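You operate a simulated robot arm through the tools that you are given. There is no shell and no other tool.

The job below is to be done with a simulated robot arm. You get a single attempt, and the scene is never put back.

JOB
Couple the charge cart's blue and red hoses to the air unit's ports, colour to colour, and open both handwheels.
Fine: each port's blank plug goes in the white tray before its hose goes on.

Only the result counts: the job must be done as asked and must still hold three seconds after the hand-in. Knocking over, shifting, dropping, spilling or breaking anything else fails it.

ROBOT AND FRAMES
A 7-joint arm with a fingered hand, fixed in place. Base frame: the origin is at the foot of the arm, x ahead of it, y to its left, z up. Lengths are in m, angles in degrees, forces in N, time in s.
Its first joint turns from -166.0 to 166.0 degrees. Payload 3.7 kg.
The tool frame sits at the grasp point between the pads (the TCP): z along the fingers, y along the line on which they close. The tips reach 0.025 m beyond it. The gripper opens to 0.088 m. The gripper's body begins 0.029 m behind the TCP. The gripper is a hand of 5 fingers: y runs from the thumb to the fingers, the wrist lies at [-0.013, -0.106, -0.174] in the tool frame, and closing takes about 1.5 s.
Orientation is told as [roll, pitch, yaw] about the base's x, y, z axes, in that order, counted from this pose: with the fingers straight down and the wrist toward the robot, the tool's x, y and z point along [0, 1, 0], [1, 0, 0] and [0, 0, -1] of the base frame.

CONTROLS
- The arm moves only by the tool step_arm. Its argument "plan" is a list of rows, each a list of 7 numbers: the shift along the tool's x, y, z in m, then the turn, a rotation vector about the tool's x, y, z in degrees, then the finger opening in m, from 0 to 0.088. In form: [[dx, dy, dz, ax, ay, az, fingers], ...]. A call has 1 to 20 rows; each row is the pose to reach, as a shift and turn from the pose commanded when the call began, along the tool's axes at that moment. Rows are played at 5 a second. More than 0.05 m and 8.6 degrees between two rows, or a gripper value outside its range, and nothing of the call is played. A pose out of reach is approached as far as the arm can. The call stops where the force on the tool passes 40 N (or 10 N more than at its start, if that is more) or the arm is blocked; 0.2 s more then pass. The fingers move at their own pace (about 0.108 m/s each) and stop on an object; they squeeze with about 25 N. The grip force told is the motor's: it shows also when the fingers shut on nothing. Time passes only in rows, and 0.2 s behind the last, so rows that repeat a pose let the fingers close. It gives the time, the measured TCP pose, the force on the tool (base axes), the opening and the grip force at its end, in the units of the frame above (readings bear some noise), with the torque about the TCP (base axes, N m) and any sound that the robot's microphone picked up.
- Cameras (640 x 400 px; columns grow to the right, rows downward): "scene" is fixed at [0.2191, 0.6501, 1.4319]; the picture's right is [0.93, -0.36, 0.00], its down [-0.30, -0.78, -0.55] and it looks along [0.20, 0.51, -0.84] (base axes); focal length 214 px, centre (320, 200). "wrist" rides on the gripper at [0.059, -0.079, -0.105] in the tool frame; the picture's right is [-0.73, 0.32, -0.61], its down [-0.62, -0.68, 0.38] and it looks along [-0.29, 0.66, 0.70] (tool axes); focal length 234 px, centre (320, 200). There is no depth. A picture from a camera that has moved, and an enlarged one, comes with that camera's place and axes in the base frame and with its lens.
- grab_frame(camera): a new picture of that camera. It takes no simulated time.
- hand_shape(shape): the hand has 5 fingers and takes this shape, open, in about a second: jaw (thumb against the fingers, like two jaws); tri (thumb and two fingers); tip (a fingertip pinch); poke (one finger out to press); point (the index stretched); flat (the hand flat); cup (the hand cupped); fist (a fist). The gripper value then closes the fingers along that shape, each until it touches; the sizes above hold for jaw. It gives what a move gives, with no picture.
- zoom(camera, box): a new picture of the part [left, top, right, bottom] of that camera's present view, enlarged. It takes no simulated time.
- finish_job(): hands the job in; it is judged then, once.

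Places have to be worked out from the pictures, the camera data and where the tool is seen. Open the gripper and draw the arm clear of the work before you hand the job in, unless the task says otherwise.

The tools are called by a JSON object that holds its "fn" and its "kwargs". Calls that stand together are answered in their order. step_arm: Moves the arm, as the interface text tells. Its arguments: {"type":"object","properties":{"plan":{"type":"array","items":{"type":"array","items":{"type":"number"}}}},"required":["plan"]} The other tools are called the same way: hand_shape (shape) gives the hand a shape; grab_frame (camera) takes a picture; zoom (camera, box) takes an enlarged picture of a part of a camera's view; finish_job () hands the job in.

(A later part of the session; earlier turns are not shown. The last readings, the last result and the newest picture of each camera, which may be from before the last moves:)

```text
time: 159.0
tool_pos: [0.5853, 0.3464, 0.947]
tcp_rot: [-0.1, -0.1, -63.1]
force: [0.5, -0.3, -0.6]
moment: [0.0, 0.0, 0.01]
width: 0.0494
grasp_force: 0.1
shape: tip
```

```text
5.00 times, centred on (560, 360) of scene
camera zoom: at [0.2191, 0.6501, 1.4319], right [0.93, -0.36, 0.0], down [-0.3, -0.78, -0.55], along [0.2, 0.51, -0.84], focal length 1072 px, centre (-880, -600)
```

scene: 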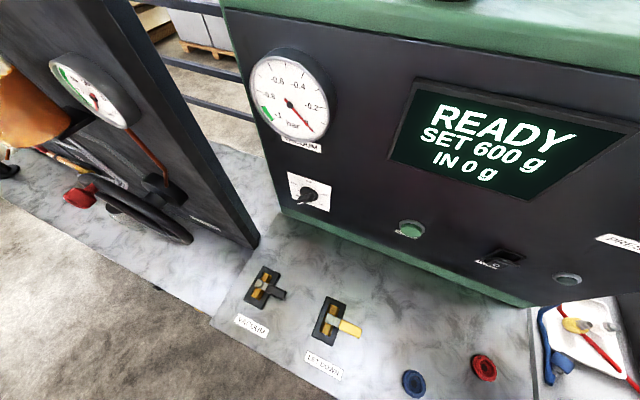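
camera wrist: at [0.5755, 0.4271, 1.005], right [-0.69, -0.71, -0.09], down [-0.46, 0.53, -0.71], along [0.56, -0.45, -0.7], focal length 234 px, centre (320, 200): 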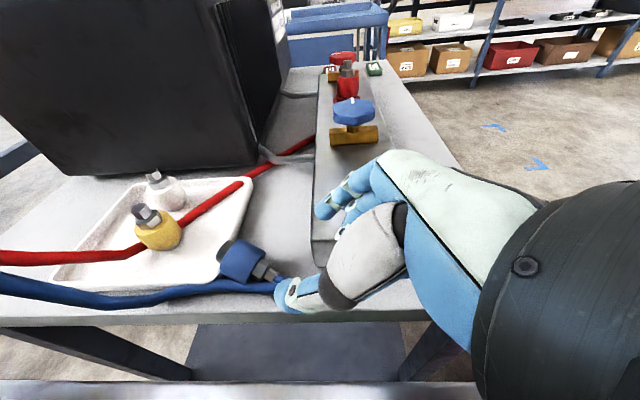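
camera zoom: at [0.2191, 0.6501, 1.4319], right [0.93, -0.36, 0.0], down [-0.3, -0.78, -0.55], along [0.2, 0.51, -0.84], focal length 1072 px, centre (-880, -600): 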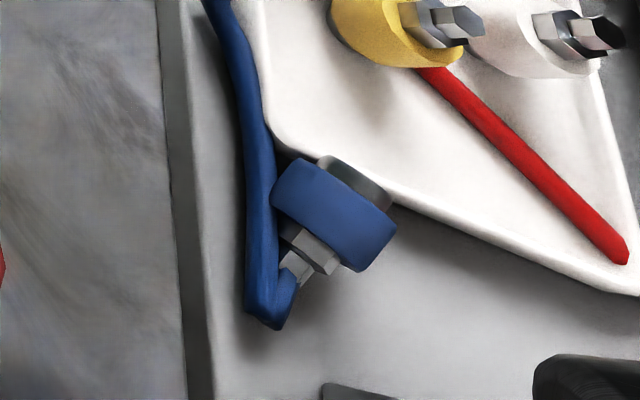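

The coupler has not moved. I raise and swing the hand round by 180° in two halves.

{"fn": "step_arm", "kwargs": {"plan": [[0, 0, -0.03, 0, 0, -8, 0.05], [0, 0, -0.06, 0, 0, -16, 0.05], [0, 0, -0.06, 0, 0, -24, 0.05], [0, 0, -0.06, 0, 0, -32, 0.05], [0, 0, -0.06, 0, 0, -40, 0.05], [0, 0, -0.06, 0, 0, -48, 0.05], [0, 0, -0.06, 0, 0, -56, 0.05], [0, 0, -0.06, 0, 0, -64, 0.05], [0, 0, -0.06, 0, 0, -72, 0.05], [0, 0, -0.06, 0, 0, -80, 0.05], [0, 0, -0.06, 0, 0, -88, 0.05]]}}

{"fn": "step_arm", "kwargs": {"plan": [[0, 0, 0, 0, 0, -8, 0.05], [0, 0, 0, 0, 0, -16, 0.05], [0, 0, 0, 0, 0, -24, 0.05], [0, 0, 0, 0, 0, -32, 0.05], [0, 0, 0, 0, 0, -40, 0.05], [0, 0, 0, 0, 0, -48, 0.05], [0, 0, 0, 0, 0, -56, 0.05], [0, 0, 0, 0, 0, -64, 0.05], [0, 0, 0, 0, 0, -72, 0.05], [0, 0, 0, 0, 0, -80, 0.05], [0, 0, 0, 0, 0, -88, 0.05], [0, 0, 0, 0, 0, -92, 0.05]]}}

{"fn": "grab_frame", "kwargs": {"camera": "wrist"}}

```text
time: 161.4
tool_pos: [0.5855, 0.3466, 1.0084]
tcp_rot: [0.0, 0.1, 25.1]
force: [-0.5, -0.2, 0.2]
moment: [0.02, 0.01, -0.01]
width: 0.0497
grasp_force: 0.1
shape: tip
```

```text
time: 164.0
tool_pos: [0.5847, 0.3464, 1.0069]
tcp_rot: [-0.1, 0.0, 117.2]
force: [-1.1, 0.4, -0.3]
moment: [-0.02, -0.01, 0.01]
width: 0.05
grasp_force: 0.1
shape: tip
```

```text
taken
camera wrist: at [0.5687, 0.2488, 1.1122], right [0.5, 0.62, 0.61], down [0.87, -0.32, -0.38], along [-0.04, 0.72, -0.7], focal length 234 px, centre (320, 200)
```

wrist: 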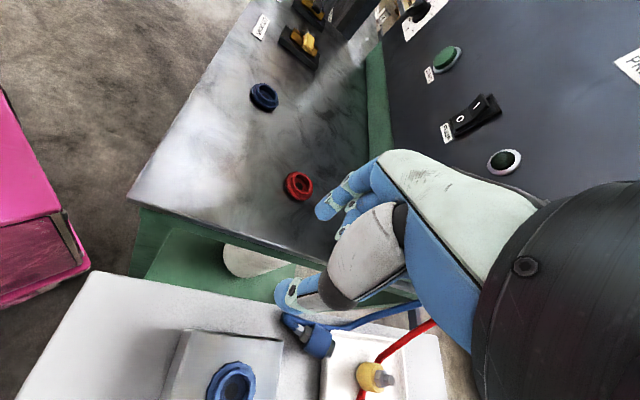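

Now I pitch −38° about tool y and move to the standoff in line with the nut.

{"fn": "step_arm", "kwargs": {"plan": [[-0.0127, 0, 0.015, 0, -7, 0, 0.05], [-0.0254, 0, 0.035, 0, -14, 0, 0.05], [-0.038, -0.001, 0.058, 0, -21, 0, 0.05], [-0.0507, -0.001, 0.08, 0, -28, 0, 0.05], [-0.0634, -0.001, 0.102, 0, -35, 0, 0.05], [-0.0761, -0.0013, 0.122, 0, -38, 0, 0.05], [-0.0761, -0.0013, 0.122, 0, -38, 0, 0.05]]}}

{"fn": "grab_frame", "kwargs": {"camera": "wrist"}}

{"fn": "zoom", "kwargs": {"camera": "wrist", "box": [180, 160, 360, 310]}}

```text
time: 165.6
tool_pos: [0.6529, 0.3822, 0.8858]
tcp_rot: [-38.1, 0.0, 117.0]
force: [-0.5, -0.3, -0.8]
moment: [0.03, 0.01, 0.02]
width: 0.0499
grasp_force: 0.1
shape: tip
```

```text
taken
camera wrist: at [0.5895, 0.2592, 0.9329], right [0.03, 0.38, 0.93], down [0.96, -0.28, 0.08], along [0.29, 0.88, -0.37], focal length 234 px, centre (320, 200)
```

wrist: 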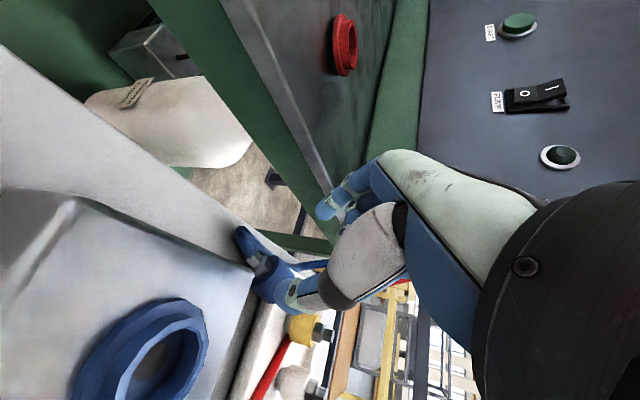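

```text
2.67 times, centred on (270, 235) of wrist
camera zoom: at [0.5895, 0.2592, 0.9329], right [0.03, 0.38, 0.93], down [0.96, -0.28, 0.08], along [0.29, 0.88, -0.37], focal length 624 px, centre (453, 107)
```

zoom: 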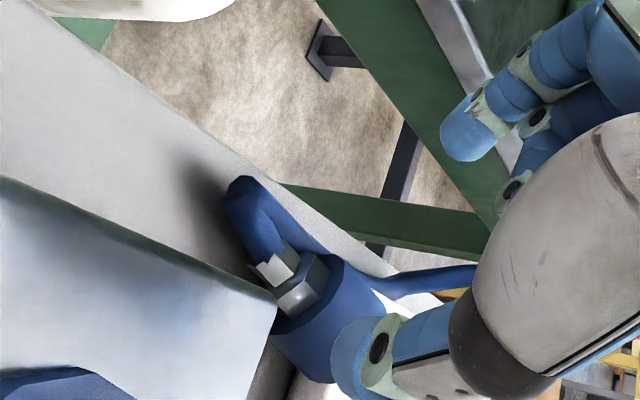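

The nut is again on the finger axis, 82 mm ahead. I narrow the pinch (fingertip gap ≈4 cm) and advance, biased 5 mm to the hose side.

{"fn": "step_arm", "kwargs": {"plan": [[0.002, -0.001, 0.005, 0, 0, 0, 0.035], [0.004, -0.002, 0.015, 0, 0, 0, 0.027], [0.005, -0.002, 0.03, 0, 0, 0, 0.027], [0.005, -0.002, 0.045, 0, 0, 0, 0.027], [0.005, -0.002, 0.055, 0, 0, 0, 0.027], [0.005, -0.002, 0.0595, 0, 0, 0, 0.027]]}}

{"fn": "zoom", "kwargs": {"camera": "wrist", "box": [240, 170, 360, 290]}}

{"fn": "zoom", "kwargs": {"camera": "scene", "box": [520, 320, 600, 400]}}

```text
time: 167.0
tool_pos: [0.6859, 0.3938, 0.8357]
tcp_rot: [-38.0, -0.1, 116.9]
force: [0.0, -1.3, -0.6]
moment: [0.0, -0.01, -0.06]
width: 0.0274
grasp_force: 0.1
shape: tip
```

```text
3.33 times, centred on (300, 230) of wrist
camera zoom: at [0.6215, 0.2724, 0.8828], right [0.03, 0.38, 0.93], down [0.96, -0.28, 0.08], along [0.29, 0.88, -0.37], focal length 781 px, centre (387, 100)
```

zoom: 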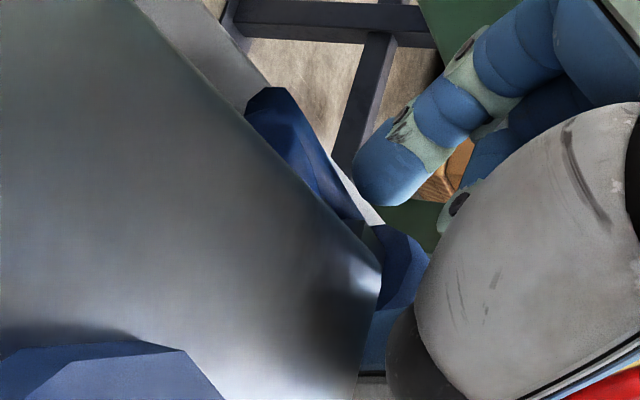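

```text
5.00 times, centred on (560, 360) of scene
camera zoom: at [0.2191, 0.6501, 1.4319], right [0.93, -0.36, 0.0], down [-0.3, -0.78, -0.55], along [0.2, 0.51, -0.84], focal length 1072 px, centre (-880, -600)
```

zoom: 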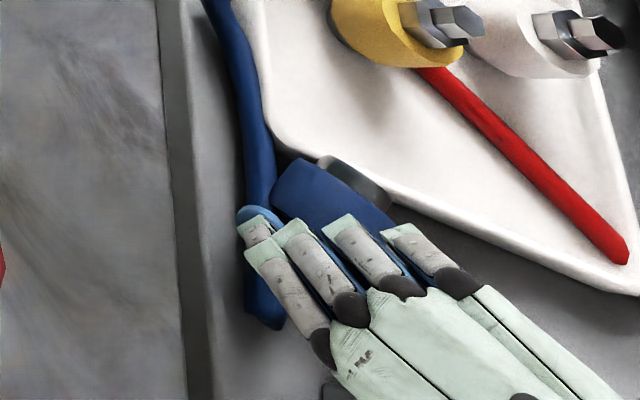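

In position without contact. I close the pinch in stages.

{"fn": "step_arm", "kwargs": {"plan": [[0, 0, 0, 0, 0, 0, 0.02], [0, 0, 0, 0, 0, 0, 0.012], [0, 0, 0, 0, 0, 0, 0.005], [0, 0, 0, 0, 0, 0, 0.0], [0, 0, 0, 0, 0, 0, 0.0], [0, 0, 0, 0, 0, 0, 0.0]]}}

{"fn": "zoom", "kwargs": {"camera": "scene", "box": [520, 320, 600, 400]}}

{"fn": "zoom", "kwargs": {"camera": "wrist", "box": [240, 170, 360, 290]}}

```text
time: 168.4
tool_pos: [0.6844, 0.3939, 0.8372]
tcp_rot: [-38.2, 0.0, 117.0]
force: [-6.3, -0.1, 18.8]
moment: [0.11, -0.12, 0.06]
width: 0.0039
grasp_force: 25.0
shape: tip
```

```text
5.00 times, centred on (560, 360) of scene
camera zoom: at [0.2191, 0.6501, 1.4319], right [0.93, -0.36, 0.0], down [-0.3, -0.78, -0.55], along [0.2, 0.51, -0.84], focal length 1072 px, centre (-880, -600)
```

zoom: 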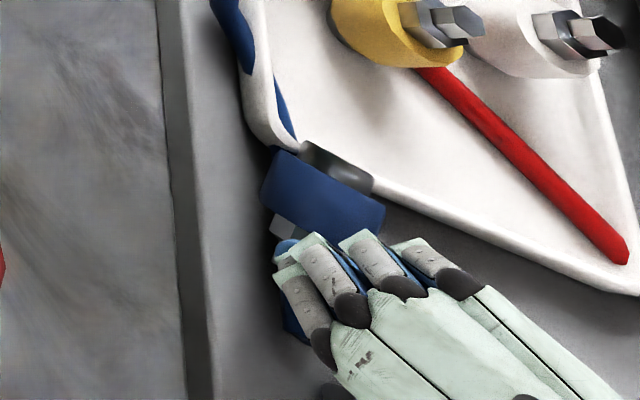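

```text
3.33 times, centred on (300, 230) of wrist
camera zoom: at [0.6206, 0.2727, 0.8841], right [0.03, 0.38, 0.93], down [0.96, -0.28, 0.08], along [0.29, 0.88, -0.37], focal length 781 px, centre (387, 100)
```

zoom: 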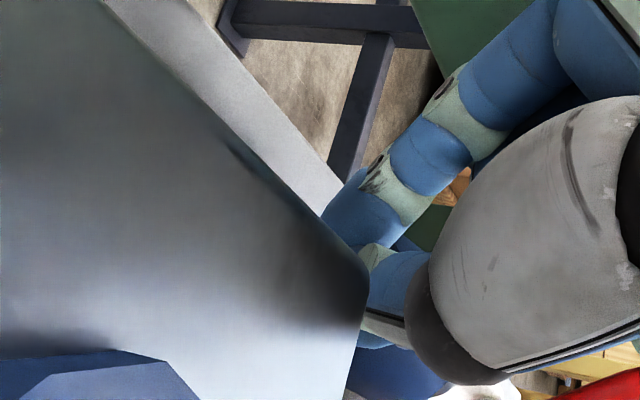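

Something is gripped (25 N). I lift 15 mm vertically and check what follows.

{"fn": "step_arm", "kwargs": {"plan": [[-0.0025, 0, -0.003, 0, 0, 0, 0.0], [-0.005, 0, -0.006, 0, 0, 0, 0.0], [-0.0092, 0, -0.0118, 0, 0, 0, 0.0]]}}

{"fn": "zoom", "kwargs": {"camera": "scene", "box": [520, 320, 600, 400]}}

{"fn": "zoom", "kwargs": {"camera": "wrist", "box": [220, 150, 360, 290]}}

```text
time: 169.2
tool_pos: [0.685, 0.3942, 0.8493]
tcp_rot: [-38.0, -0.1, 117.0]
force: [-0.1, -0.2, 0.1]
moment: [0.05, 0.01, 0.01]
width: 0.0041
grasp_force: 24.8
shape: tip
```

```text
5.00 times, centred on (560, 360) of scene
camera zoom: at [0.2191, 0.6501, 1.4319], right [0.93, -0.36, 0.0], down [-0.3, -0.78, -0.55], along [0.2, 0.51, -0.84], focal length 1072 px, centre (-880, -600)
```

zoom: 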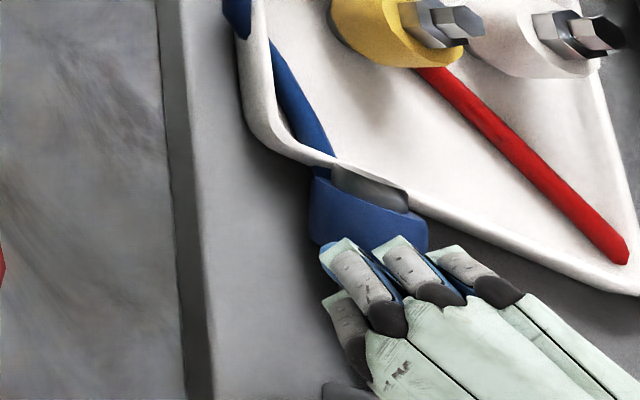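

```text
2.86 times, centred on (290, 220) of wrist
camera zoom: at [0.621, 0.2715, 0.897], right [0.03, 0.38, 0.93], down [0.96, -0.28, 0.08], along [0.29, 0.88, -0.37], focal length 669 px, centre (406, 143)
```

zoom: 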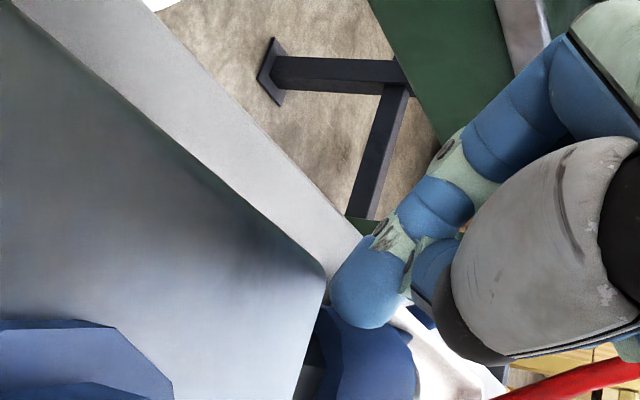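

The coupler moved with the hand somewhat. I raise another 35 mm to see if it is held.

{"fn": "step_arm", "kwargs": {"plan": [[-0.006, 0, -0.008, 0, 0, 0, 0.0], [-0.0125, 0, -0.016, 0, 0, 0, 0.0], [-0.0215, 0, -0.0276, 0, 0, 0, 0.0]]}}

{"fn": "zoom", "kwargs": {"camera": "scene", "box": [520, 320, 620, 400]}}

{"fn": "grab_frame", "kwargs": {"camera": "wrist"}}

```text
time: 170.0
tool_pos: [0.6846, 0.3917, 0.8853]
tcp_rot: [-38.0, 0.0, 116.9]
force: [0.5, -0.2, 0.7]
moment: [0.03, 0.01, -0.01]
width: 0.0042
grasp_force: 25.1
shape: tip
```

```text
5.00 times, centred on (570, 360) of scene
camera zoom: at [0.2191, 0.6501, 1.4319], right [0.93, -0.36, 0.0], down [-0.3, -0.78, -0.55], along [0.2, 0.51, -0.84], focal length 1072 px, centre (-930, -600)
```

zoom: 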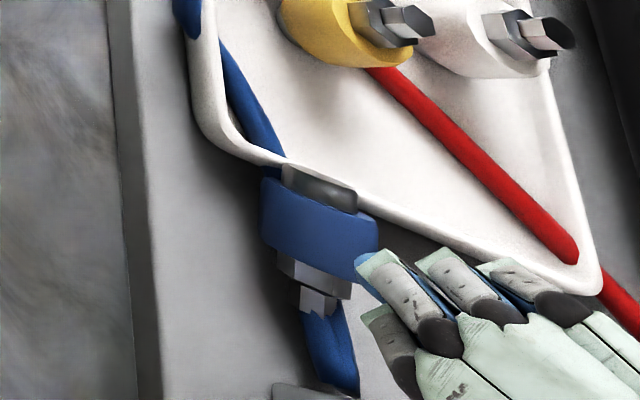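

```text
taken
camera wrist: at [0.6213, 0.2709, 0.9327], right [0.03, 0.38, 0.93], down [0.96, -0.28, 0.08], along [0.29, 0.88, -0.37], focal length 234 px, centre (320, 200)
```

wrist: 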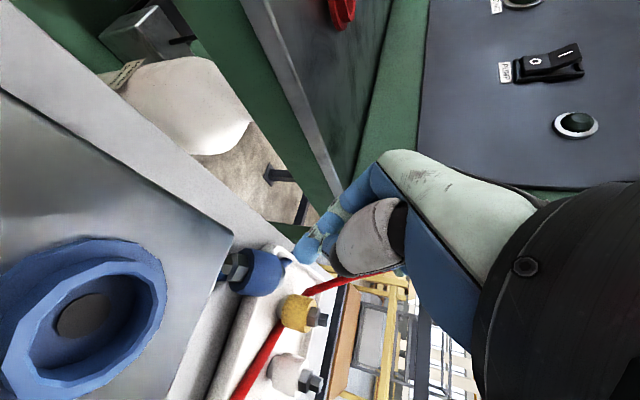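

The "tip" pinch grasps at the TCP itself, so the nut was out of its bite and slipped. New plan: a firm jaw grip with the hand tilted 30° forward, then flip the hand in the air so that the spigot points down with the hand pitched forward. I rise, level, and go back to jaw shape.

{"fn": "step_arm", "kwargs": {"plan": [[-0.025, 0, -0.031, 0, 4, 0, 0.03], [-0.05, 0, -0.063, 0, 10, 0, 0.03], [-0.07, 0, -0.09, 0, 18, 0, 0.03], [-0.075, 0, -0.1, 0, 26, 0, 0.03], [-0.075, 0, -0.1, 0, 33, 0, 0.03], [-0.075, 0, -0.1, 0, 38, 0, 0.03]]}}

{"fn": "hand_shape", "kwargs": {"shape": "jaw"}}

{"fn": "step_arm", "kwargs": {"plan": [[0, -0.005, 0, 0, 0, 8, 0.0875], [0, -0.01, 0, 0, 0, 16, 0.0875], [0, -0.015, 0, 0, 0, 24, 0.0875], [0, -0.02, 0, 0, 0, 32, 0.0875], [0, -0.025, 0, 0, 0, 40, 0.0875], [0, -0.03, 0, 0, 0, 48, 0.0875], [0, -0.03, 0, 0, 0, 56, 0.0875], [0, -0.03, 0, 0, 0, 64, 0.0875], [0, -0.03, 0, 0, 0, 72, 0.0875], [0, -0.03, 0, 0, 0, 80, 0.0875], [0, -0.03, 0, 0, 0, 88, 0.0875]]}}

{"fn": "step_arm", "kwargs": {"plan": [[0, 0, 0, 0, 0, 8, 0.0875], [0, 0, 0, 0, 0, 16, 0.0875], [0, 0, 0, 0, 0, 24, 0.0875], [0, 0, 0, 0, 0, 32, 0.0875], [0, 0, 0, 0, 0, 40, 0.0875], [0, 0, 0, 0, 0, 48, 0.0875], [0, 0, 0, 0, 0, 56, 0.0875], [0, 0, 0, 0, 0, 64, 0.0875], [0, 0, 0, 0, 0, 72, 0.0875]]}}

{"fn": "grab_frame", "kwargs": {"camera": "wrist"}}

{"fn": "zoom", "kwargs": {"camera": "scene", "box": [520, 320, 620, 400]}}

```text
time: 171.4
tool_pos: [0.6824, 0.3925, 1.0109]
tcp_rot: [-0.1, 0.0, 117.0]
force: [0.0, -0.6, -0.4]
moment: [0.01, 0.0, 0.02]
width: 0.0299
grasp_force: 0.0
shape: tip
```

```text
time: 172.3
tool_pos: [0.6834, 0.3947, 1.0113]
tcp_rot: [-0.2, 0.0, 116.9]
force: [0.3, 0.1, 0.3]
moment: [0.03, 0.0, 0.03]
width: 0.0875
grasp_force: 0.0
shape: jaw
```

```text
time: 174.7
tool_pos: [0.6958, 0.3653, 1.0099]
tcp_rot: [-0.1, -0.1, 28.9]
force: [0.6, 0.0, 0.2]
moment: [-0.03, -0.01, -0.01]
width: 0.0874
grasp_force: 0.1
shape: jaw
```

```text
time: 176.7
tool_pos: [0.6958, 0.3661, 1.0103]
tcp_rot: [0.0, 0.0, -43.1]
force: [0.5, -0.4, 0.2]
moment: [0.0, 0.03, 0.03]
width: 0.0874
grasp_force: 0.0
shape: jaw
```

```text
taken
camera wrist: at [0.6772, 0.4618, 1.1153], right [-0.26, -0.75, 0.61], down [-0.92, 0.01, -0.38], along [0.28, -0.66, -0.7], focal length 234 px, centre (320, 200)
```

wrist: 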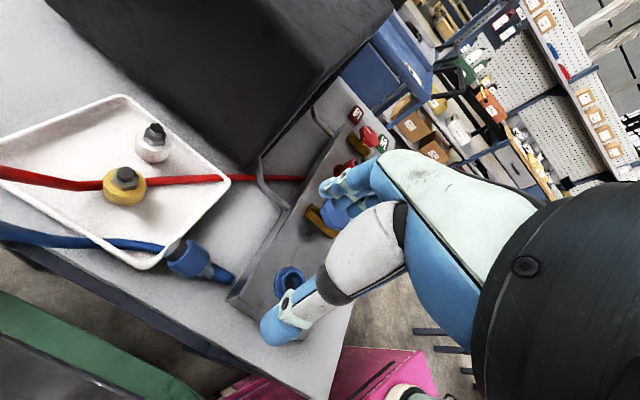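

```text
5.00 times, centred on (570, 360) of scene
camera zoom: at [0.2191, 0.6501, 1.4319], right [0.93, -0.36, 0.0], down [-0.3, -0.78, -0.55], along [0.2, 0.51, -0.84], focal length 1072 px, centre (-930, -600)
```

zoom: 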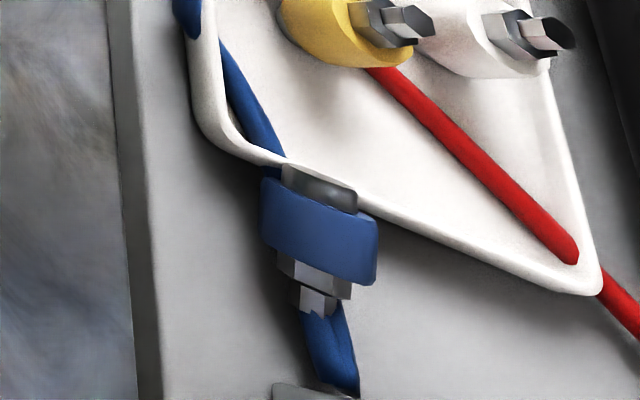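

Only thumb side x≈0 and fingers on the −x side matter: the index opposes the thumb. I use the "tri" shape (thumb + two fingers), and first refine the coupler's position.

{"fn": "hand_shape", "kwargs": {"shape": "tri"}}

{"fn": "zoom", "kwargs": {"camera": "wrist", "box": [140, 210, 260, 310]}}

{"fn": "grab_frame", "kwargs": {"camera": "wrist"}}

```text
time: 177.6
tool_pos: [0.696, 0.3648, 1.0094]
tcp_rot: [0.0, 0.0, -43.0]
force: [-0.4, 0.4, -0.7]
moment: [0.0, -0.04, 0.0]
width: 0.0874
grasp_force: 0.1
shape: tri
```

```text
4.00 times, centred on (200, 260) of wrist
camera zoom: at [0.6771, 0.4617, 1.1153], right [-0.26, -0.75, 0.61], down [-0.92, 0.01, -0.38], along [0.28, -0.66, -0.7], focal length 937 px, centre (800, -40)
```

zoom: 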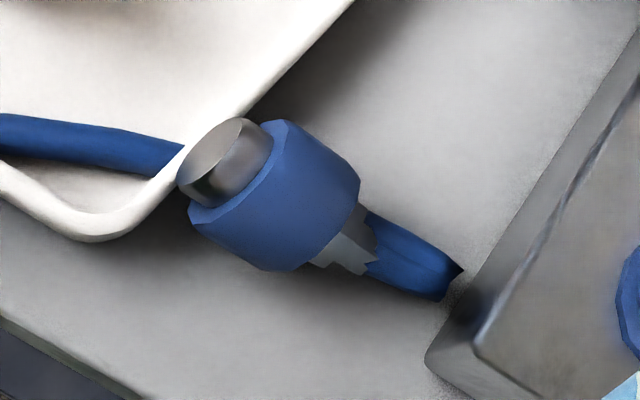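

```text
taken
camera wrist: at [0.6771, 0.4617, 1.1153], right [-0.26, -0.75, 0.61], down [-0.92, 0.01, -0.38], along [0.28, -0.66, -0.7], focal length 234 px, centre (320, 200)
```

wrist: 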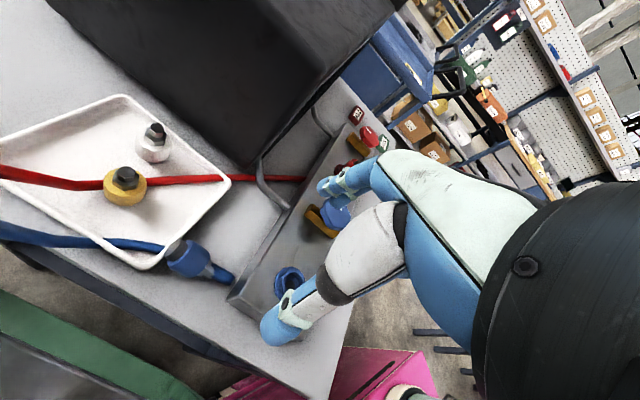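

The coupler's spigot end is propped up by the tray rim. I will pinch the body with thumb and index ("tip" shape) at 38° hand pitch, with the body at the TCP. I switch shape and pitch to the standoff.

{"fn": "hand_shape", "kwargs": {"shape": "tip"}}

{"fn": "step_arm", "kwargs": {"plan": [[-0.001, 0, 0.01, 0, 0, -3, 0.0875], [-0.002, 0, 0.03, 0, 8, -3, 0.0875], [-0.003, 0, 0.055, 0, 16, -3, 0.0875], [-0.004, 0, 0.08, 0, 24, -3, 0.0875], [-0.005, 0, 0.105, 0, 32, -3, 0.0875], [-0.005, 0, 0.122, 0, 38, -3, 0.0875], [-0.005, 0, 0.122, 0, 38, -3, 0.0875]]}}

{"fn": "grab_frame", "kwargs": {"camera": "wrist"}}

{"fn": "zoom", "kwargs": {"camera": "wrist", "box": [200, 180, 340, 320]}}

{"fn": "zoom", "kwargs": {"camera": "scene", "box": [520, 320, 620, 400]}}

```text
time: 178.5
tool_pos: [0.6945, 0.3664, 1.0096]
tcp_rot: [0.0, 0.0, -43.1]
force: [0.5, -0.2, -0.3]
moment: [-0.02, 0.01, 0.0]
width: 0.0876
grasp_force: 0.1
shape: tip
```

```text
time: 180.1
tool_pos: [0.6928, 0.3624, 0.8867]
tcp_rot: [38.2, -0.9, -40.2]
force: [-0.1, 0.3, -0.6]
moment: [0.0, 0.0, 0.0]
width: 0.0877
grasp_force: 0.0
shape: tip
```

```text
taken
camera wrist: at [0.6179, 0.3991, 1.0046], right [-0.36, -0.93, 0.04], down [-0.68, 0.24, -0.7], along [0.64, -0.28, -0.72], focal length 234 px, centre (320, 200)
```

wrist: 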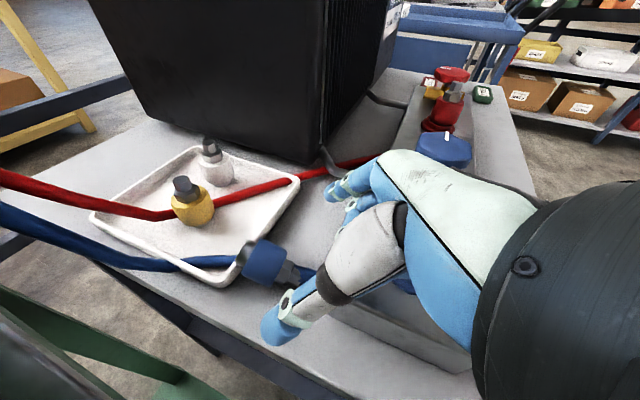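

```text
2.86 times, centred on (270, 250) of wrist
camera zoom: at [0.6179, 0.3991, 1.0046], right [-0.36, -0.93, 0.04], down [-0.68, 0.24, -0.7], along [0.64, -0.28, -0.72], focal length 669 px, centre (463, 57)
```

zoom: 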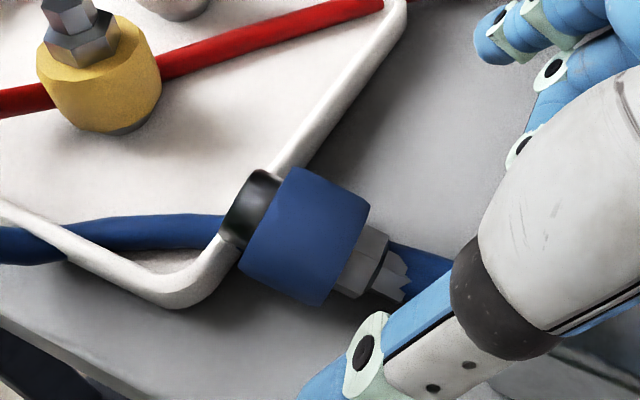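

```text
5.00 times, centred on (570, 360) of scene
camera zoom: at [0.2191, 0.6501, 1.4319], right [0.93, -0.36, 0.0], down [-0.3, -0.78, -0.55], along [0.2, 0.51, -0.84], focal length 1072 px, centre (-930, -600)
```

zoom: 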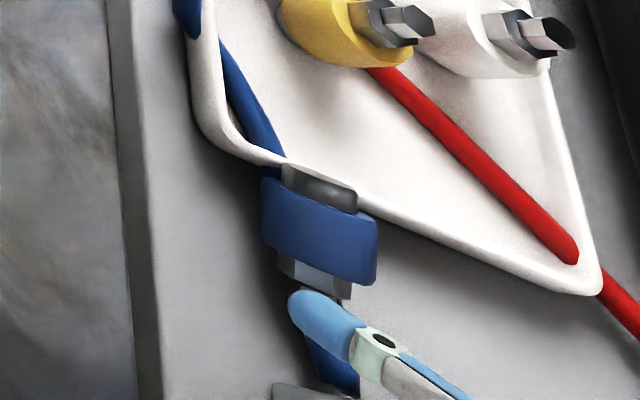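

The view confirms: body on the finger axis 81 mm ahead, at 66° to the fingers, so the final hand pitch will be comfortable. I advance carefully with the hand open.

{"fn": "step_arm", "kwargs": {"plan": [[-0.0005, 0, 0.015, 0, 0, 0, 0.07], [-0.001, 0, 0.03, 0, 0, 0, 0.065], [-0.0015, 0, 0.042, 0, 0, 0, 0.065], [-0.0015, 0.0005, 0.052, 0, 0, 0, 0.065], [-0.0015, 0.0005, 0.06, 0, 0, 0, 0.065], [-0.0015, 0.0005, 0.066, 0, 0, 0, 0.065]]}}

{"fn": "zoom", "kwargs": {"camera": "wrist", "box": [220, 160, 380, 320]}}

{"fn": "zoom", "kwargs": {"camera": "scene", "box": [520, 320, 620, 400]}}

```text
time: 181.1
tool_pos: [0.7124, 0.3822, 0.856]
tcp_rot: [38.6, -1.3, -40.3]
force: [-3.3, -1.6, 17.8]
moment: [-0.69, 0.34, -0.09]
width: 0.0653
grasp_force: 0.2
shape: tip
stopped in row 4: the force on the tool passed its limit at 47 N (the readings are from after the stop); the commanded pose is now the measured one
```

```text
2.50 times, centred on (300, 240) of wrist
camera zoom: at [0.6366, 0.4189, 0.9729], right [-0.37, -0.93, 0.03], down [-0.67, 0.24, -0.7], along [0.65, -0.28, -0.71], focal length 585 px, centre (370, 100)
```

zoom: 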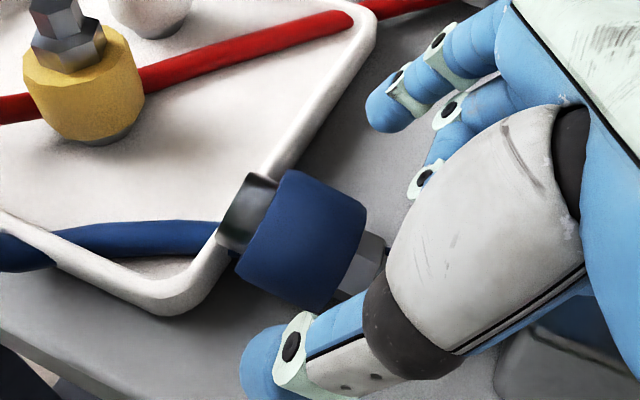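

```text
5.00 times, centred on (570, 360) of scene
camera zoom: at [0.2191, 0.6501, 1.4319], right [0.93, -0.36, 0.0], down [-0.3, -0.78, -0.55], along [0.2, 0.51, -0.84], focal length 1072 px, centre (-930, -600)
```

zoom: 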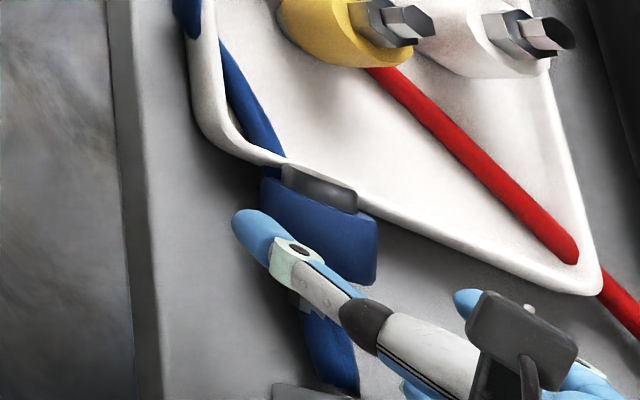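

The curled fingers meet the manifold's back edge at this pitch. Instead I will pick the coupler up with the hand vertical, re-lay it on the clear strip of table in front of the manifold with its spigot toward me, and re-grip there. Back out and level first.

{"fn": "step_arm", "kwargs": {"plan": [[0, 0, -0.025, 0, 0, 0, 0.0875], [0, 0, -0.05, 0, -4, 0, 0.0875], [0, 0, -0.075, 0, -12, 0, 0.0875], [0, 0, -0.09, 0, -20, 0, 0.0875], [0, 0, -0.1, 0, -28, 0, 0.0875], [0, 0, -0.1, 0, -36, 0, 0.0875], [0, 0, -0.1, 1, -38.4, 0, 0.0875]]}}

{"fn": "hand_shape", "kwargs": {"shape": "tri"}}

{"fn": "zoom", "kwargs": {"camera": "wrist", "box": [80, 180, 260, 320]}}

```text
time: 182.7
tool_pos: [0.6704, 0.3343, 0.9316]
tcp_rot: [-0.1, -0.1, -40.0]
force: [0.5, 0.0, -0.1]
moment: [0.0, 0.02, 0.04]
width: 0.0868
grasp_force: 0.0
shape: tip
```

```text
time: 183.6
tool_pos: [0.6703, 0.3361, 0.9311]
tcp_rot: [0.0, -0.3, -40.0]
force: [0.5, 0.6, 0.1]
moment: [0.0, 0.01, 0.0]
width: 0.0875
grasp_force: 0.0
shape: tri
```

```text
2.86 times, centred on (170, 250) of wrist
camera zoom: at [0.647, 0.431, 1.0365], right [-0.22, -0.76, 0.61], down [-0.92, -0.04, -0.39], along [0.32, -0.65, -0.69], focal length 669 px, centre (749, 57)
```

zoom: 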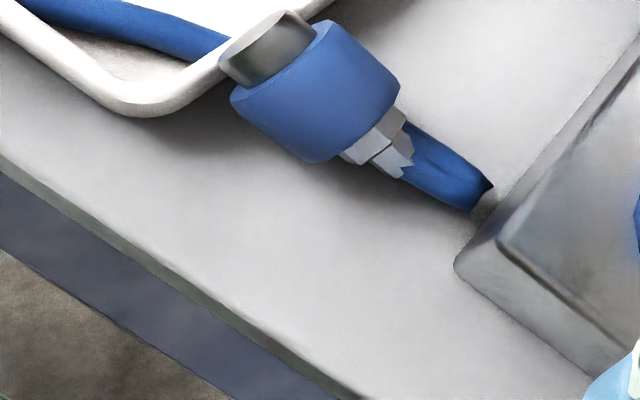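

I move above the body with the hand vertical and check alignment.

{"fn": "step_arm", "kwargs": {"plan": [[0.03, 0, -0.02, 0, 0, 0, 0.0875], [0.06, 0.001, -0.02, 0, 0, 0, 0.0875], [0.0843, 0.0012, 0.0, 0, 0, 0, 0.0875], [0.0843, 0.0012, 0.02, 0, 0, 0, 0.0875], [0.0843, 0.0012, 0.02, 0, 0, 0, 0.0875]]}}

{"fn": "zoom", "kwargs": {"camera": "wrist", "box": [200, 160, 380, 340]}}

{"fn": "zoom", "kwargs": {"camera": "scene", "box": [540, 310, 640, 400]}}

```text
time: 184.8
tool_pos: [0.7258, 0.3972, 0.9118]
tcp_rot: [-0.1, -0.2, -40.0]
force: [0.3, -0.2, 0.1]
moment: [-0.02, -0.03, -0.03]
width: 0.0876
grasp_force: 0.0
shape: tri
```

```text
2.22 times, centred on (290, 250) of wrist
camera zoom: at [0.7018, 0.4934, 1.0171], right [-0.22, -0.76, 0.61], down [-0.92, -0.04, -0.39], along [0.32, -0.65, -0.69], focal length 520 px, centre (387, 89)
```

zoom: 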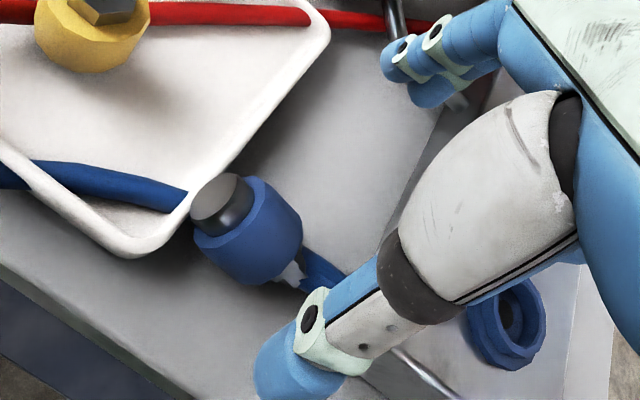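

```text
4.44 times, centred on (590, 355) of scene
camera zoom: at [0.2191, 0.6501, 1.4319], right [0.93, -0.36, 0.0], down [-0.3, -0.78, -0.55], along [0.2, 0.51, -0.84], focal length 953 px, centre (-880, -489)
```

zoom: 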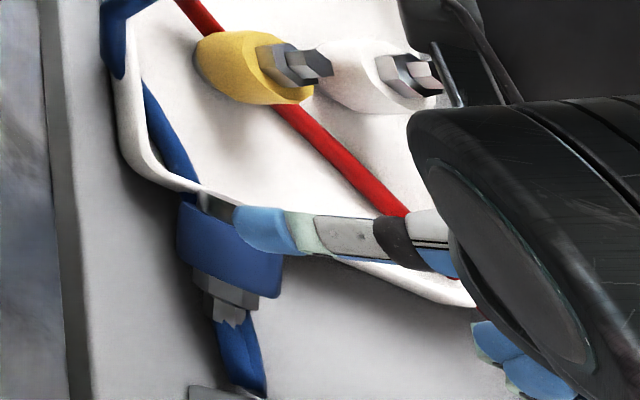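

Alignment is good. I descend to z≈0.832 with a 6 cm opening and close.

{"fn": "step_arm", "kwargs": {"plan": [[0, -0.0005, 0.025, 0, 0, 0, 0.066], [0, -0.0008, 0.05, 0, 0, 0, 0.062], [0, -0.0008, 0.068, 0, 0, 0, 0.062], [0, -0.0008, 0.0795, 0, 0, 0, 0.062]]}}

{"fn": "step_arm", "kwargs": {"plan": [[0, 0, 0, 0, 0, 0, 0.05], [0, 0, 0, 0, 0, 0, 0.035], [0, 0, 0, 0, 0, 0, 0.02], [0, 0, 0, 0, 0, 0, 0.0], [0, 0, 0, 0, 0, 0, 0.0], [0, 0, 0, 0, 0, 0, 0.0]]}}

{"fn": "zoom", "kwargs": {"camera": "wrist", "box": [220, 160, 380, 320]}}

{"fn": "zoom", "kwargs": {"camera": "scene", "box": [540, 310, 640, 400]}}

```text
time: 185.8
tool_pos: [0.727, 0.399, 0.8334]
tcp_rot: [-0.1, -0.1, -40.1]
force: [0.0, 1.3, 0.1]
moment: [0.02, -0.01, 0.01]
width: 0.0623
grasp_force: 0.1
shape: tri
```

```text
time: 187.2
tool_pos: [0.726, 0.3986, 0.8321]
tcp_rot: [0.0, -0.3, -40.0]
force: [0.5, 0.2, -0.8]
moment: [0.04, 0.01, 0.01]
width: 0.028
grasp_force: 25.2
shape: tri
```

```text
2.50 times, centred on (300, 240) of wrist
camera zoom: at [0.7026, 0.4941, 0.9384], right [-0.22, -0.76, 0.61], down [-0.92, -0.04, -0.39], along [0.32, -0.65, -0.69], focal length 585 px, centre (370, 100)
```

zoom: 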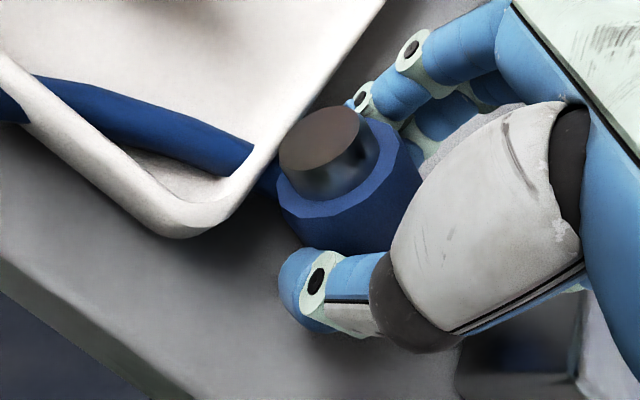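

```text
4.44 times, centred on (590, 355) of scene
camera zoom: at [0.2191, 0.6501, 1.4319], right [0.93, -0.36, 0.0], down [-0.3, -0.78, -0.55], along [0.2, 0.51, -0.84], focal length 953 px, centre (-880, -489)
```

zoom: 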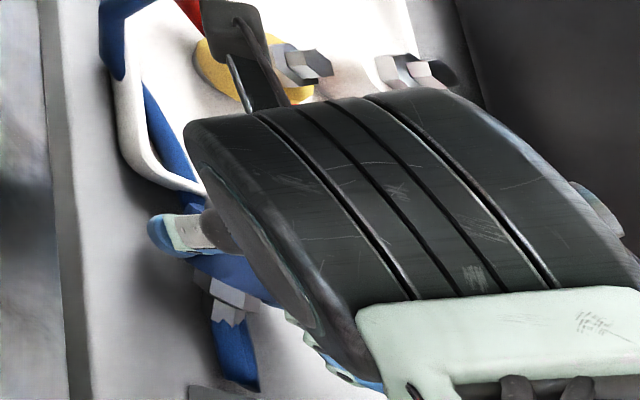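

The body is firmly gripped. I lift it clear and examine its orientation in the hand.

{"fn": "step_arm", "kwargs": {"plan": [[0, 0, -0.01, 0, 0, 0, 0.0], [0, 0, -0.03, 0, 0, 0, 0.0], [0, 0, -0.06, 0, 0, 0, 0.0], [0, 0, -0.1, 0, 0, 0, 0.0], [-0.01, 0, -0.14, 0, 0, 0, 0.0]]}}

{"fn": "zoom", "kwargs": {"camera": "wrist", "box": [220, 160, 380, 320]}}

{"fn": "grab_frame", "kwargs": {"camera": "wrist"}}

```text
time: 188.4
tool_pos: [0.7204, 0.3913, 0.9718]
tcp_rot: [-0.1, -0.4, -40.0]
force: [0.4, 0.2, -1.6]
moment: [-0.02, -0.01, -0.02]
width: 0.0275
grasp_force: 25.1
shape: tri
```

```text
2.50 times, centred on (300, 240) of wrist
camera zoom: at [0.6967, 0.4866, 1.0769], right [-0.22, -0.76, 0.61], down [-0.92, -0.04, -0.39], along [0.32, -0.65, -0.69], focal length 585 px, centre (370, 100)
```

zoom: 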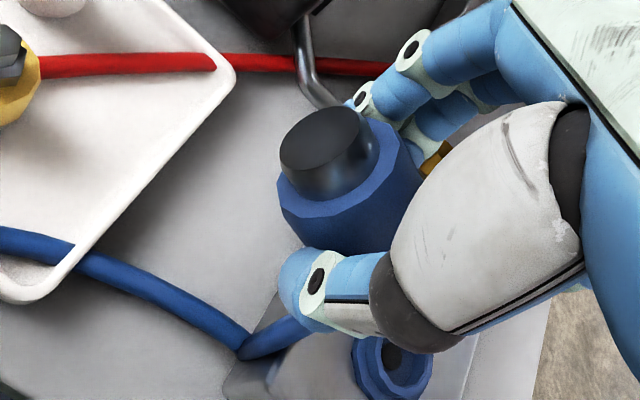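

```text
taken
camera wrist: at [0.6967, 0.4866, 1.0769], right [-0.22, -0.76, 0.61], down [-0.92, -0.04, -0.39], along [0.32, -0.65, -0.69], focal length 234 px, centre (320, 200)
```

wrist: 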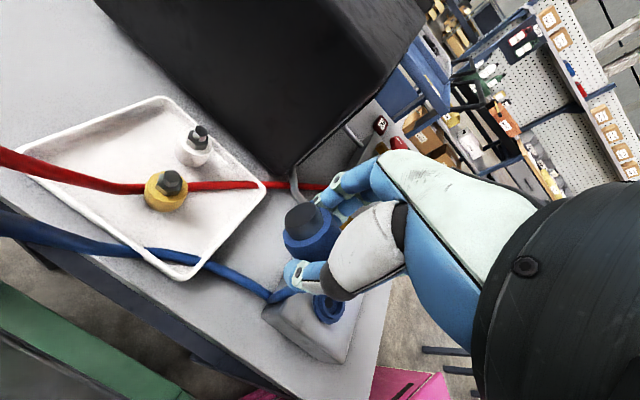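

I hold the coupler firmly, its spigot pointing 30° above the tool's +x. Now I can pivot it in the grip against an edge. I carry it to the free space in front of the cart deck's front edge, turning the hand so that the nut will face the deck, and rest the nut on the edge while lowering.

{"fn": "step_arm", "kwargs": {"plan": [[-0.024, -0.0156, -0.01, 0, 0, -8, 0.0], [-0.048, -0.0313, -0.02, 0, 0, -16, 0.0], [-0.0715, -0.047, -0.03, 0, 0, -24, 0.0], [-0.0953, -0.0625, -0.04, 0, 0, -32, 0.0], [-0.119, -0.078, -0.05, 0, 0, -40, 0.0], [-0.143, -0.094, -0.05, 0, 0, -48, 0.0], [-0.167, -0.1095, -0.05, 0, 0, -56, 0.0], [-0.1906, -0.125, -0.05, 0, 0, -64, 0.0], [-0.2144, -0.1407, -0.05, 0, 0, -72, 0.0], [-0.238, -0.156, -0.05, 0, 0, -80, 0.0], [-0.262, -0.172, -0.05, 0, 0, -88, 0.0]]}}

{"fn": "step_arm", "kwargs": {"plan": [[0, 0, 0, 0, 0, -8, 0.0], [0, 0, 0, 0, 0, -16, 0.0], [0, 0, 0, 0, 0, -24, 0.0], [0, 0, 0, 0, 0, -32, 0.0], [0, 0, 0, 0, 0, -40, 0.0], [0, 0, 0, 0, 0, -48, 0.0], [0, 0, 0, 0, 0, -56, 0.0], [0, 0, 0, 0, 0, -64, 0.0], [0, 0, 0, 0, 0, -72, 0.0], [0, 0, 0, 0, 0, -80, 0.0], [0, 0, 0, 0, 0, -87, 0.0]]}}

{"fn": "grab_frame", "kwargs": {"camera": "wrist"}}

{"fn": "zoom", "kwargs": {"camera": "wrist", "box": [220, 160, 380, 320]}}

```text
time: 190.8
tool_pos: [0.4177, 0.3022, 1.0212]
tcp_rot: [-0.3, 0.0, 48.1]
force: [0.1, 0.5, -1.8]
moment: [0.01, 0.02, -0.01]
width: 0.0277
grasp_force: 24.5
shape: tri
```

```text
time: 193.2
tool_pos: [0.4194, 0.3028, 1.0226]
tcp_rot: [0.0, 0.2, 135.1]
force: [0.0, -0.2, -1.3]
moment: [0.02, -0.06, -0.03]
width: 0.0277
grasp_force: 25.0
shape: tri
```

```text
taken
camera wrist: at [0.4318, 0.2046, 1.1276], right [0.28, 0.74, 0.61], down [0.92, -0.04, -0.38], along [-0.26, 0.67, -0.7], focal length 234 px, centre (320, 200)
```

wrist: 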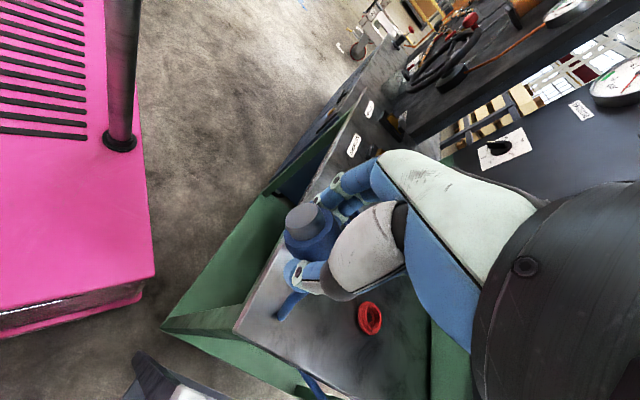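

```text
2.50 times, centred on (300, 240) of wrist
camera zoom: at [0.4318, 0.2046, 1.1276], right [0.28, 0.74, 0.61], down [0.92, -0.04, -0.38], along [-0.26, 0.67, -0.7], focal length 585 px, centre (370, 100)
```

zoom: 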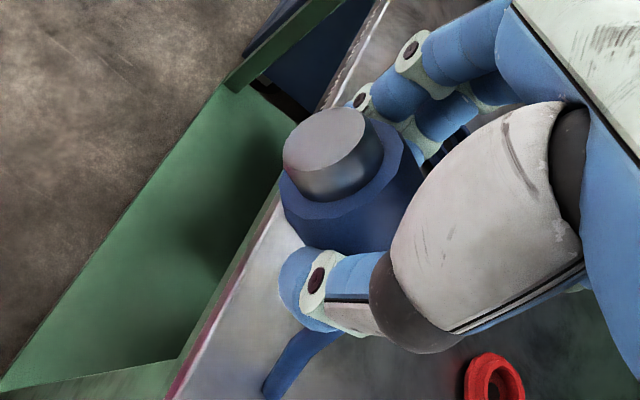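

The cart deck is a clear flat area. I lower the coupler there, pitching the hand so that it lies level with its spigot toward the robot; then I can re-grip it at a better angle.

{"fn": "step_arm", "kwargs": {"plan": [[-0.03, 0.007, 0.0, 0, -6, 0, 0.0], [-0.06, 0.015, 0.02, 0, -12, 0, 0.0], [-0.09, 0.022, 0.045, 0, -18, 0, 0.0], [-0.09, 0.022, 0.075, 0, -24, 0, 0.0], [-0.09, 0.022, 0.1, 0, -30, 0, 0.0], [-0.09, 0.022, 0.12, 0, -30, 0, 0.0]]}}

{"fn": "grab_frame", "kwargs": {"camera": "wrist"}}

{"fn": "zoom", "kwargs": {"camera": "scene", "box": [380, 300, 540, 400]}}

```text
time: 194.6
tool_pos: [0.4657, 0.3816, 0.9021]
tcp_rot: [-30.1, 0.3, 135.0]
force: [-0.2, 0.6, -1.2]
moment: [0.03, -0.01, -0.03]
width: 0.0277
grasp_force: 25.2
shape: tri
```

```text
taken
camera wrist: at [0.4474, 0.252, 0.9641], right [0.0, 0.46, 0.89], down [1.0, 0.03, -0.02], along [-0.04, 0.89, -0.46], focal length 234 px, centre (320, 200)
```

wrist: 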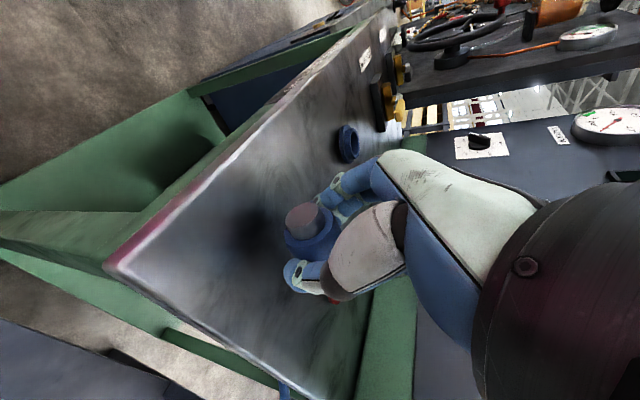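

```text
4.00 times, centred on (460, 350) of scene
camera zoom: at [0.2191, 0.6501, 1.4319], right [0.93, -0.36, 0.0], down [-0.3, -0.78, -0.55], along [0.2, 0.51, -0.84], focal length 858 px, centre (-240, -400)
```

zoom: 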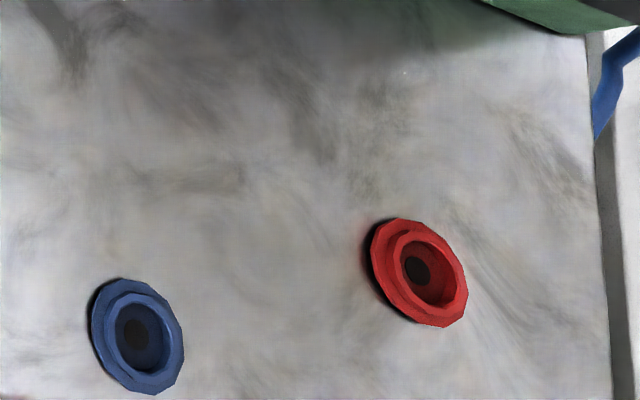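

Still 2–3 cm above the deck. I lower vertically until contact.

{"fn": "step_arm", "kwargs": {"plan": [[0.005, 0, 0.0087, 0, 0, 0, 0.0], [0.0085, 0, 0.0147, 0, 0, 0, 0.0], [0.0105, 0, 0.0182, 0, 0, 0, 0.0]]}}

{"fn": "zoom", "kwargs": {"camera": "wrist", "box": [220, 160, 380, 320]}}

```text
time: 195.5
tool_pos: [0.4661, 0.3832, 0.8849]
tcp_rot: [-30.5, 0.0, 135.1]
force: [-3.7, -2.0, 17.9]
moment: [0.22, 0.29, 0.06]
width: 0.0286
grasp_force: 25.5
shape: tri
stopped in row 3: the force on the tool passed its limit at 41 N (the readings are from after the stop); the commanded pose is now the measured one
```

```text
2.50 times, centred on (300, 240) of wrist
camera zoom: at [0.4479, 0.2534, 0.9465], right [0.0, 0.45, 0.89], down [1.0, 0.04, -0.01], along [-0.04, 0.89, -0.45], focal length 585 px, centre (370, 100)
```

zoom: 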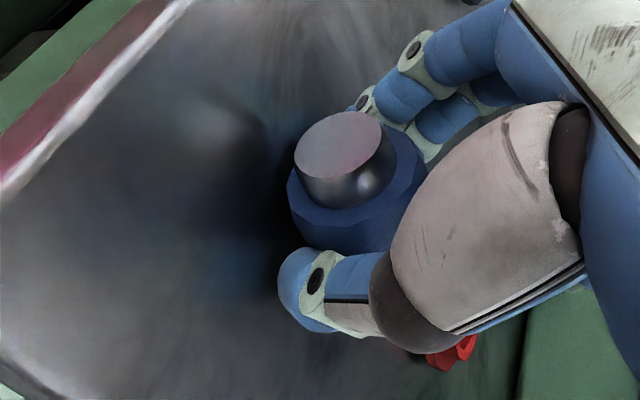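

Contact with the deck. I ease up 1.5 mm and open the fingers so that it lies down.

{"fn": "step_arm", "kwargs": {"plan": [[-0.0007, 0, -0.0013, 0, 0, 0, 0.03], [-0.0007, 0, -0.0013, 0, 0, 0, 0.034], [-0.0007, 0, -0.0013, 0, 0, 0, 0.04], [-0.0007, 0, -0.0013, 0, 0, 0, 0.05], [-0.0007, 0, -0.0013, 0, 0, 0, 0.065], [-0.0007, 0, -0.0013, 0, 0, 0, 0.065]]}}

{"fn": "zoom", "kwargs": {"camera": "wrist", "box": [220, 160, 380, 320]}}

```text
time: 196.9
tool_pos: [0.4648, 0.3827, 0.8852]
tcp_rot: [-30.4, 0.1, 135.0]
force: [4.0, -3.9, 13.4]
moment: [0.24, 0.13, 0.0]
width: 0.0604
grasp_force: 0.1
shape: tri
```

```text
2.50 times, centred on (300, 240) of wrist
camera zoom: at [0.4482, 0.253, 0.9473], right [0.0, 0.46, 0.89], down [1.0, 0.04, -0.01], along [-0.04, 0.89, -0.46], focal length 585 px, centre (370, 100)
```

zoom: 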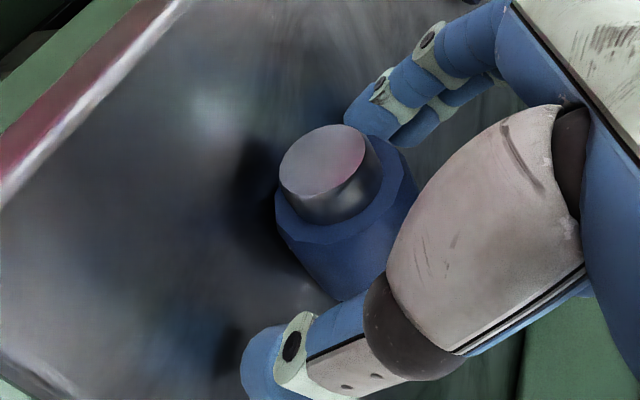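

Released. I withdraw along the fingers and look at how it lies on the deck.

{"fn": "step_arm", "kwargs": {"plan": [[0, 0, -0.01, 0, 0, 0, 0.07], [0, 0, -0.03, 0, 0, 0, 0.08], [0, 0, -0.06, 0, 0, 0, 0.0875], [0, 0, -0.1, 0, 0, 0, 0.0875]]}}

{"fn": "grab_frame", "kwargs": {"camera": "wrist"}}

{"fn": "grab_frame", "kwargs": {"camera": "scene"}}

```text
time: 197.9
tool_pos: [0.4302, 0.3471, 0.9747]
tcp_rot: [-30.1, 0.1, 134.9]
force: [-0.1, 0.1, 0.4]
moment: [0.01, 0.01, 0.0]
width: 0.0873
grasp_force: 0.0
shape: tri
```

```text
taken
camera wrist: at [0.4116, 0.2173, 1.036], right [0.0, 0.46, 0.89], down [1.0, 0.04, -0.02], along [-0.04, 0.89, -0.46], focal length 234 px, centre (320, 200)
```

wrist: 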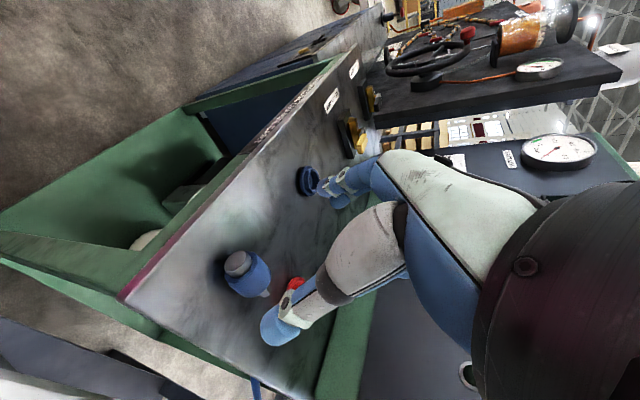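

```text
taken
```

scene: 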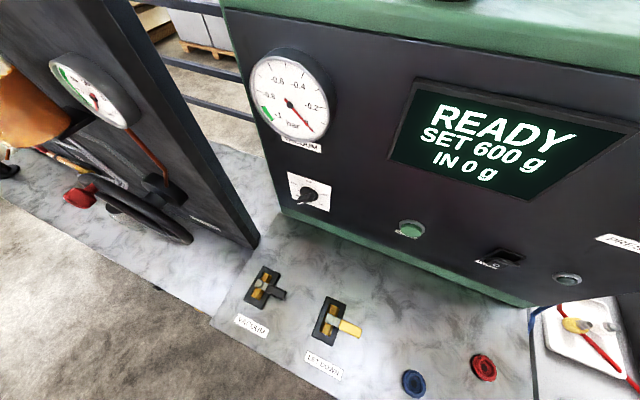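

I zoom in on the coupler lying on the deck.

{"fn": "zoom", "kwargs": {"camera": "wrist", "box": [190, 220, 310, 320]}}

```text
4.00 times, centred on (250, 270) of wrist
camera zoom: at [0.4116, 0.2173, 1.036], right [0.0, 0.46, 0.89], down [1.0, 0.04, -0.02], along [-0.04, 0.89, -0.46], focal length 937 px, centre (600, -80)
```

zoom: 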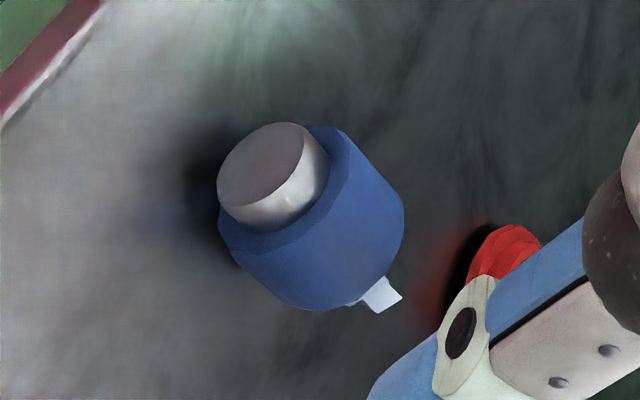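

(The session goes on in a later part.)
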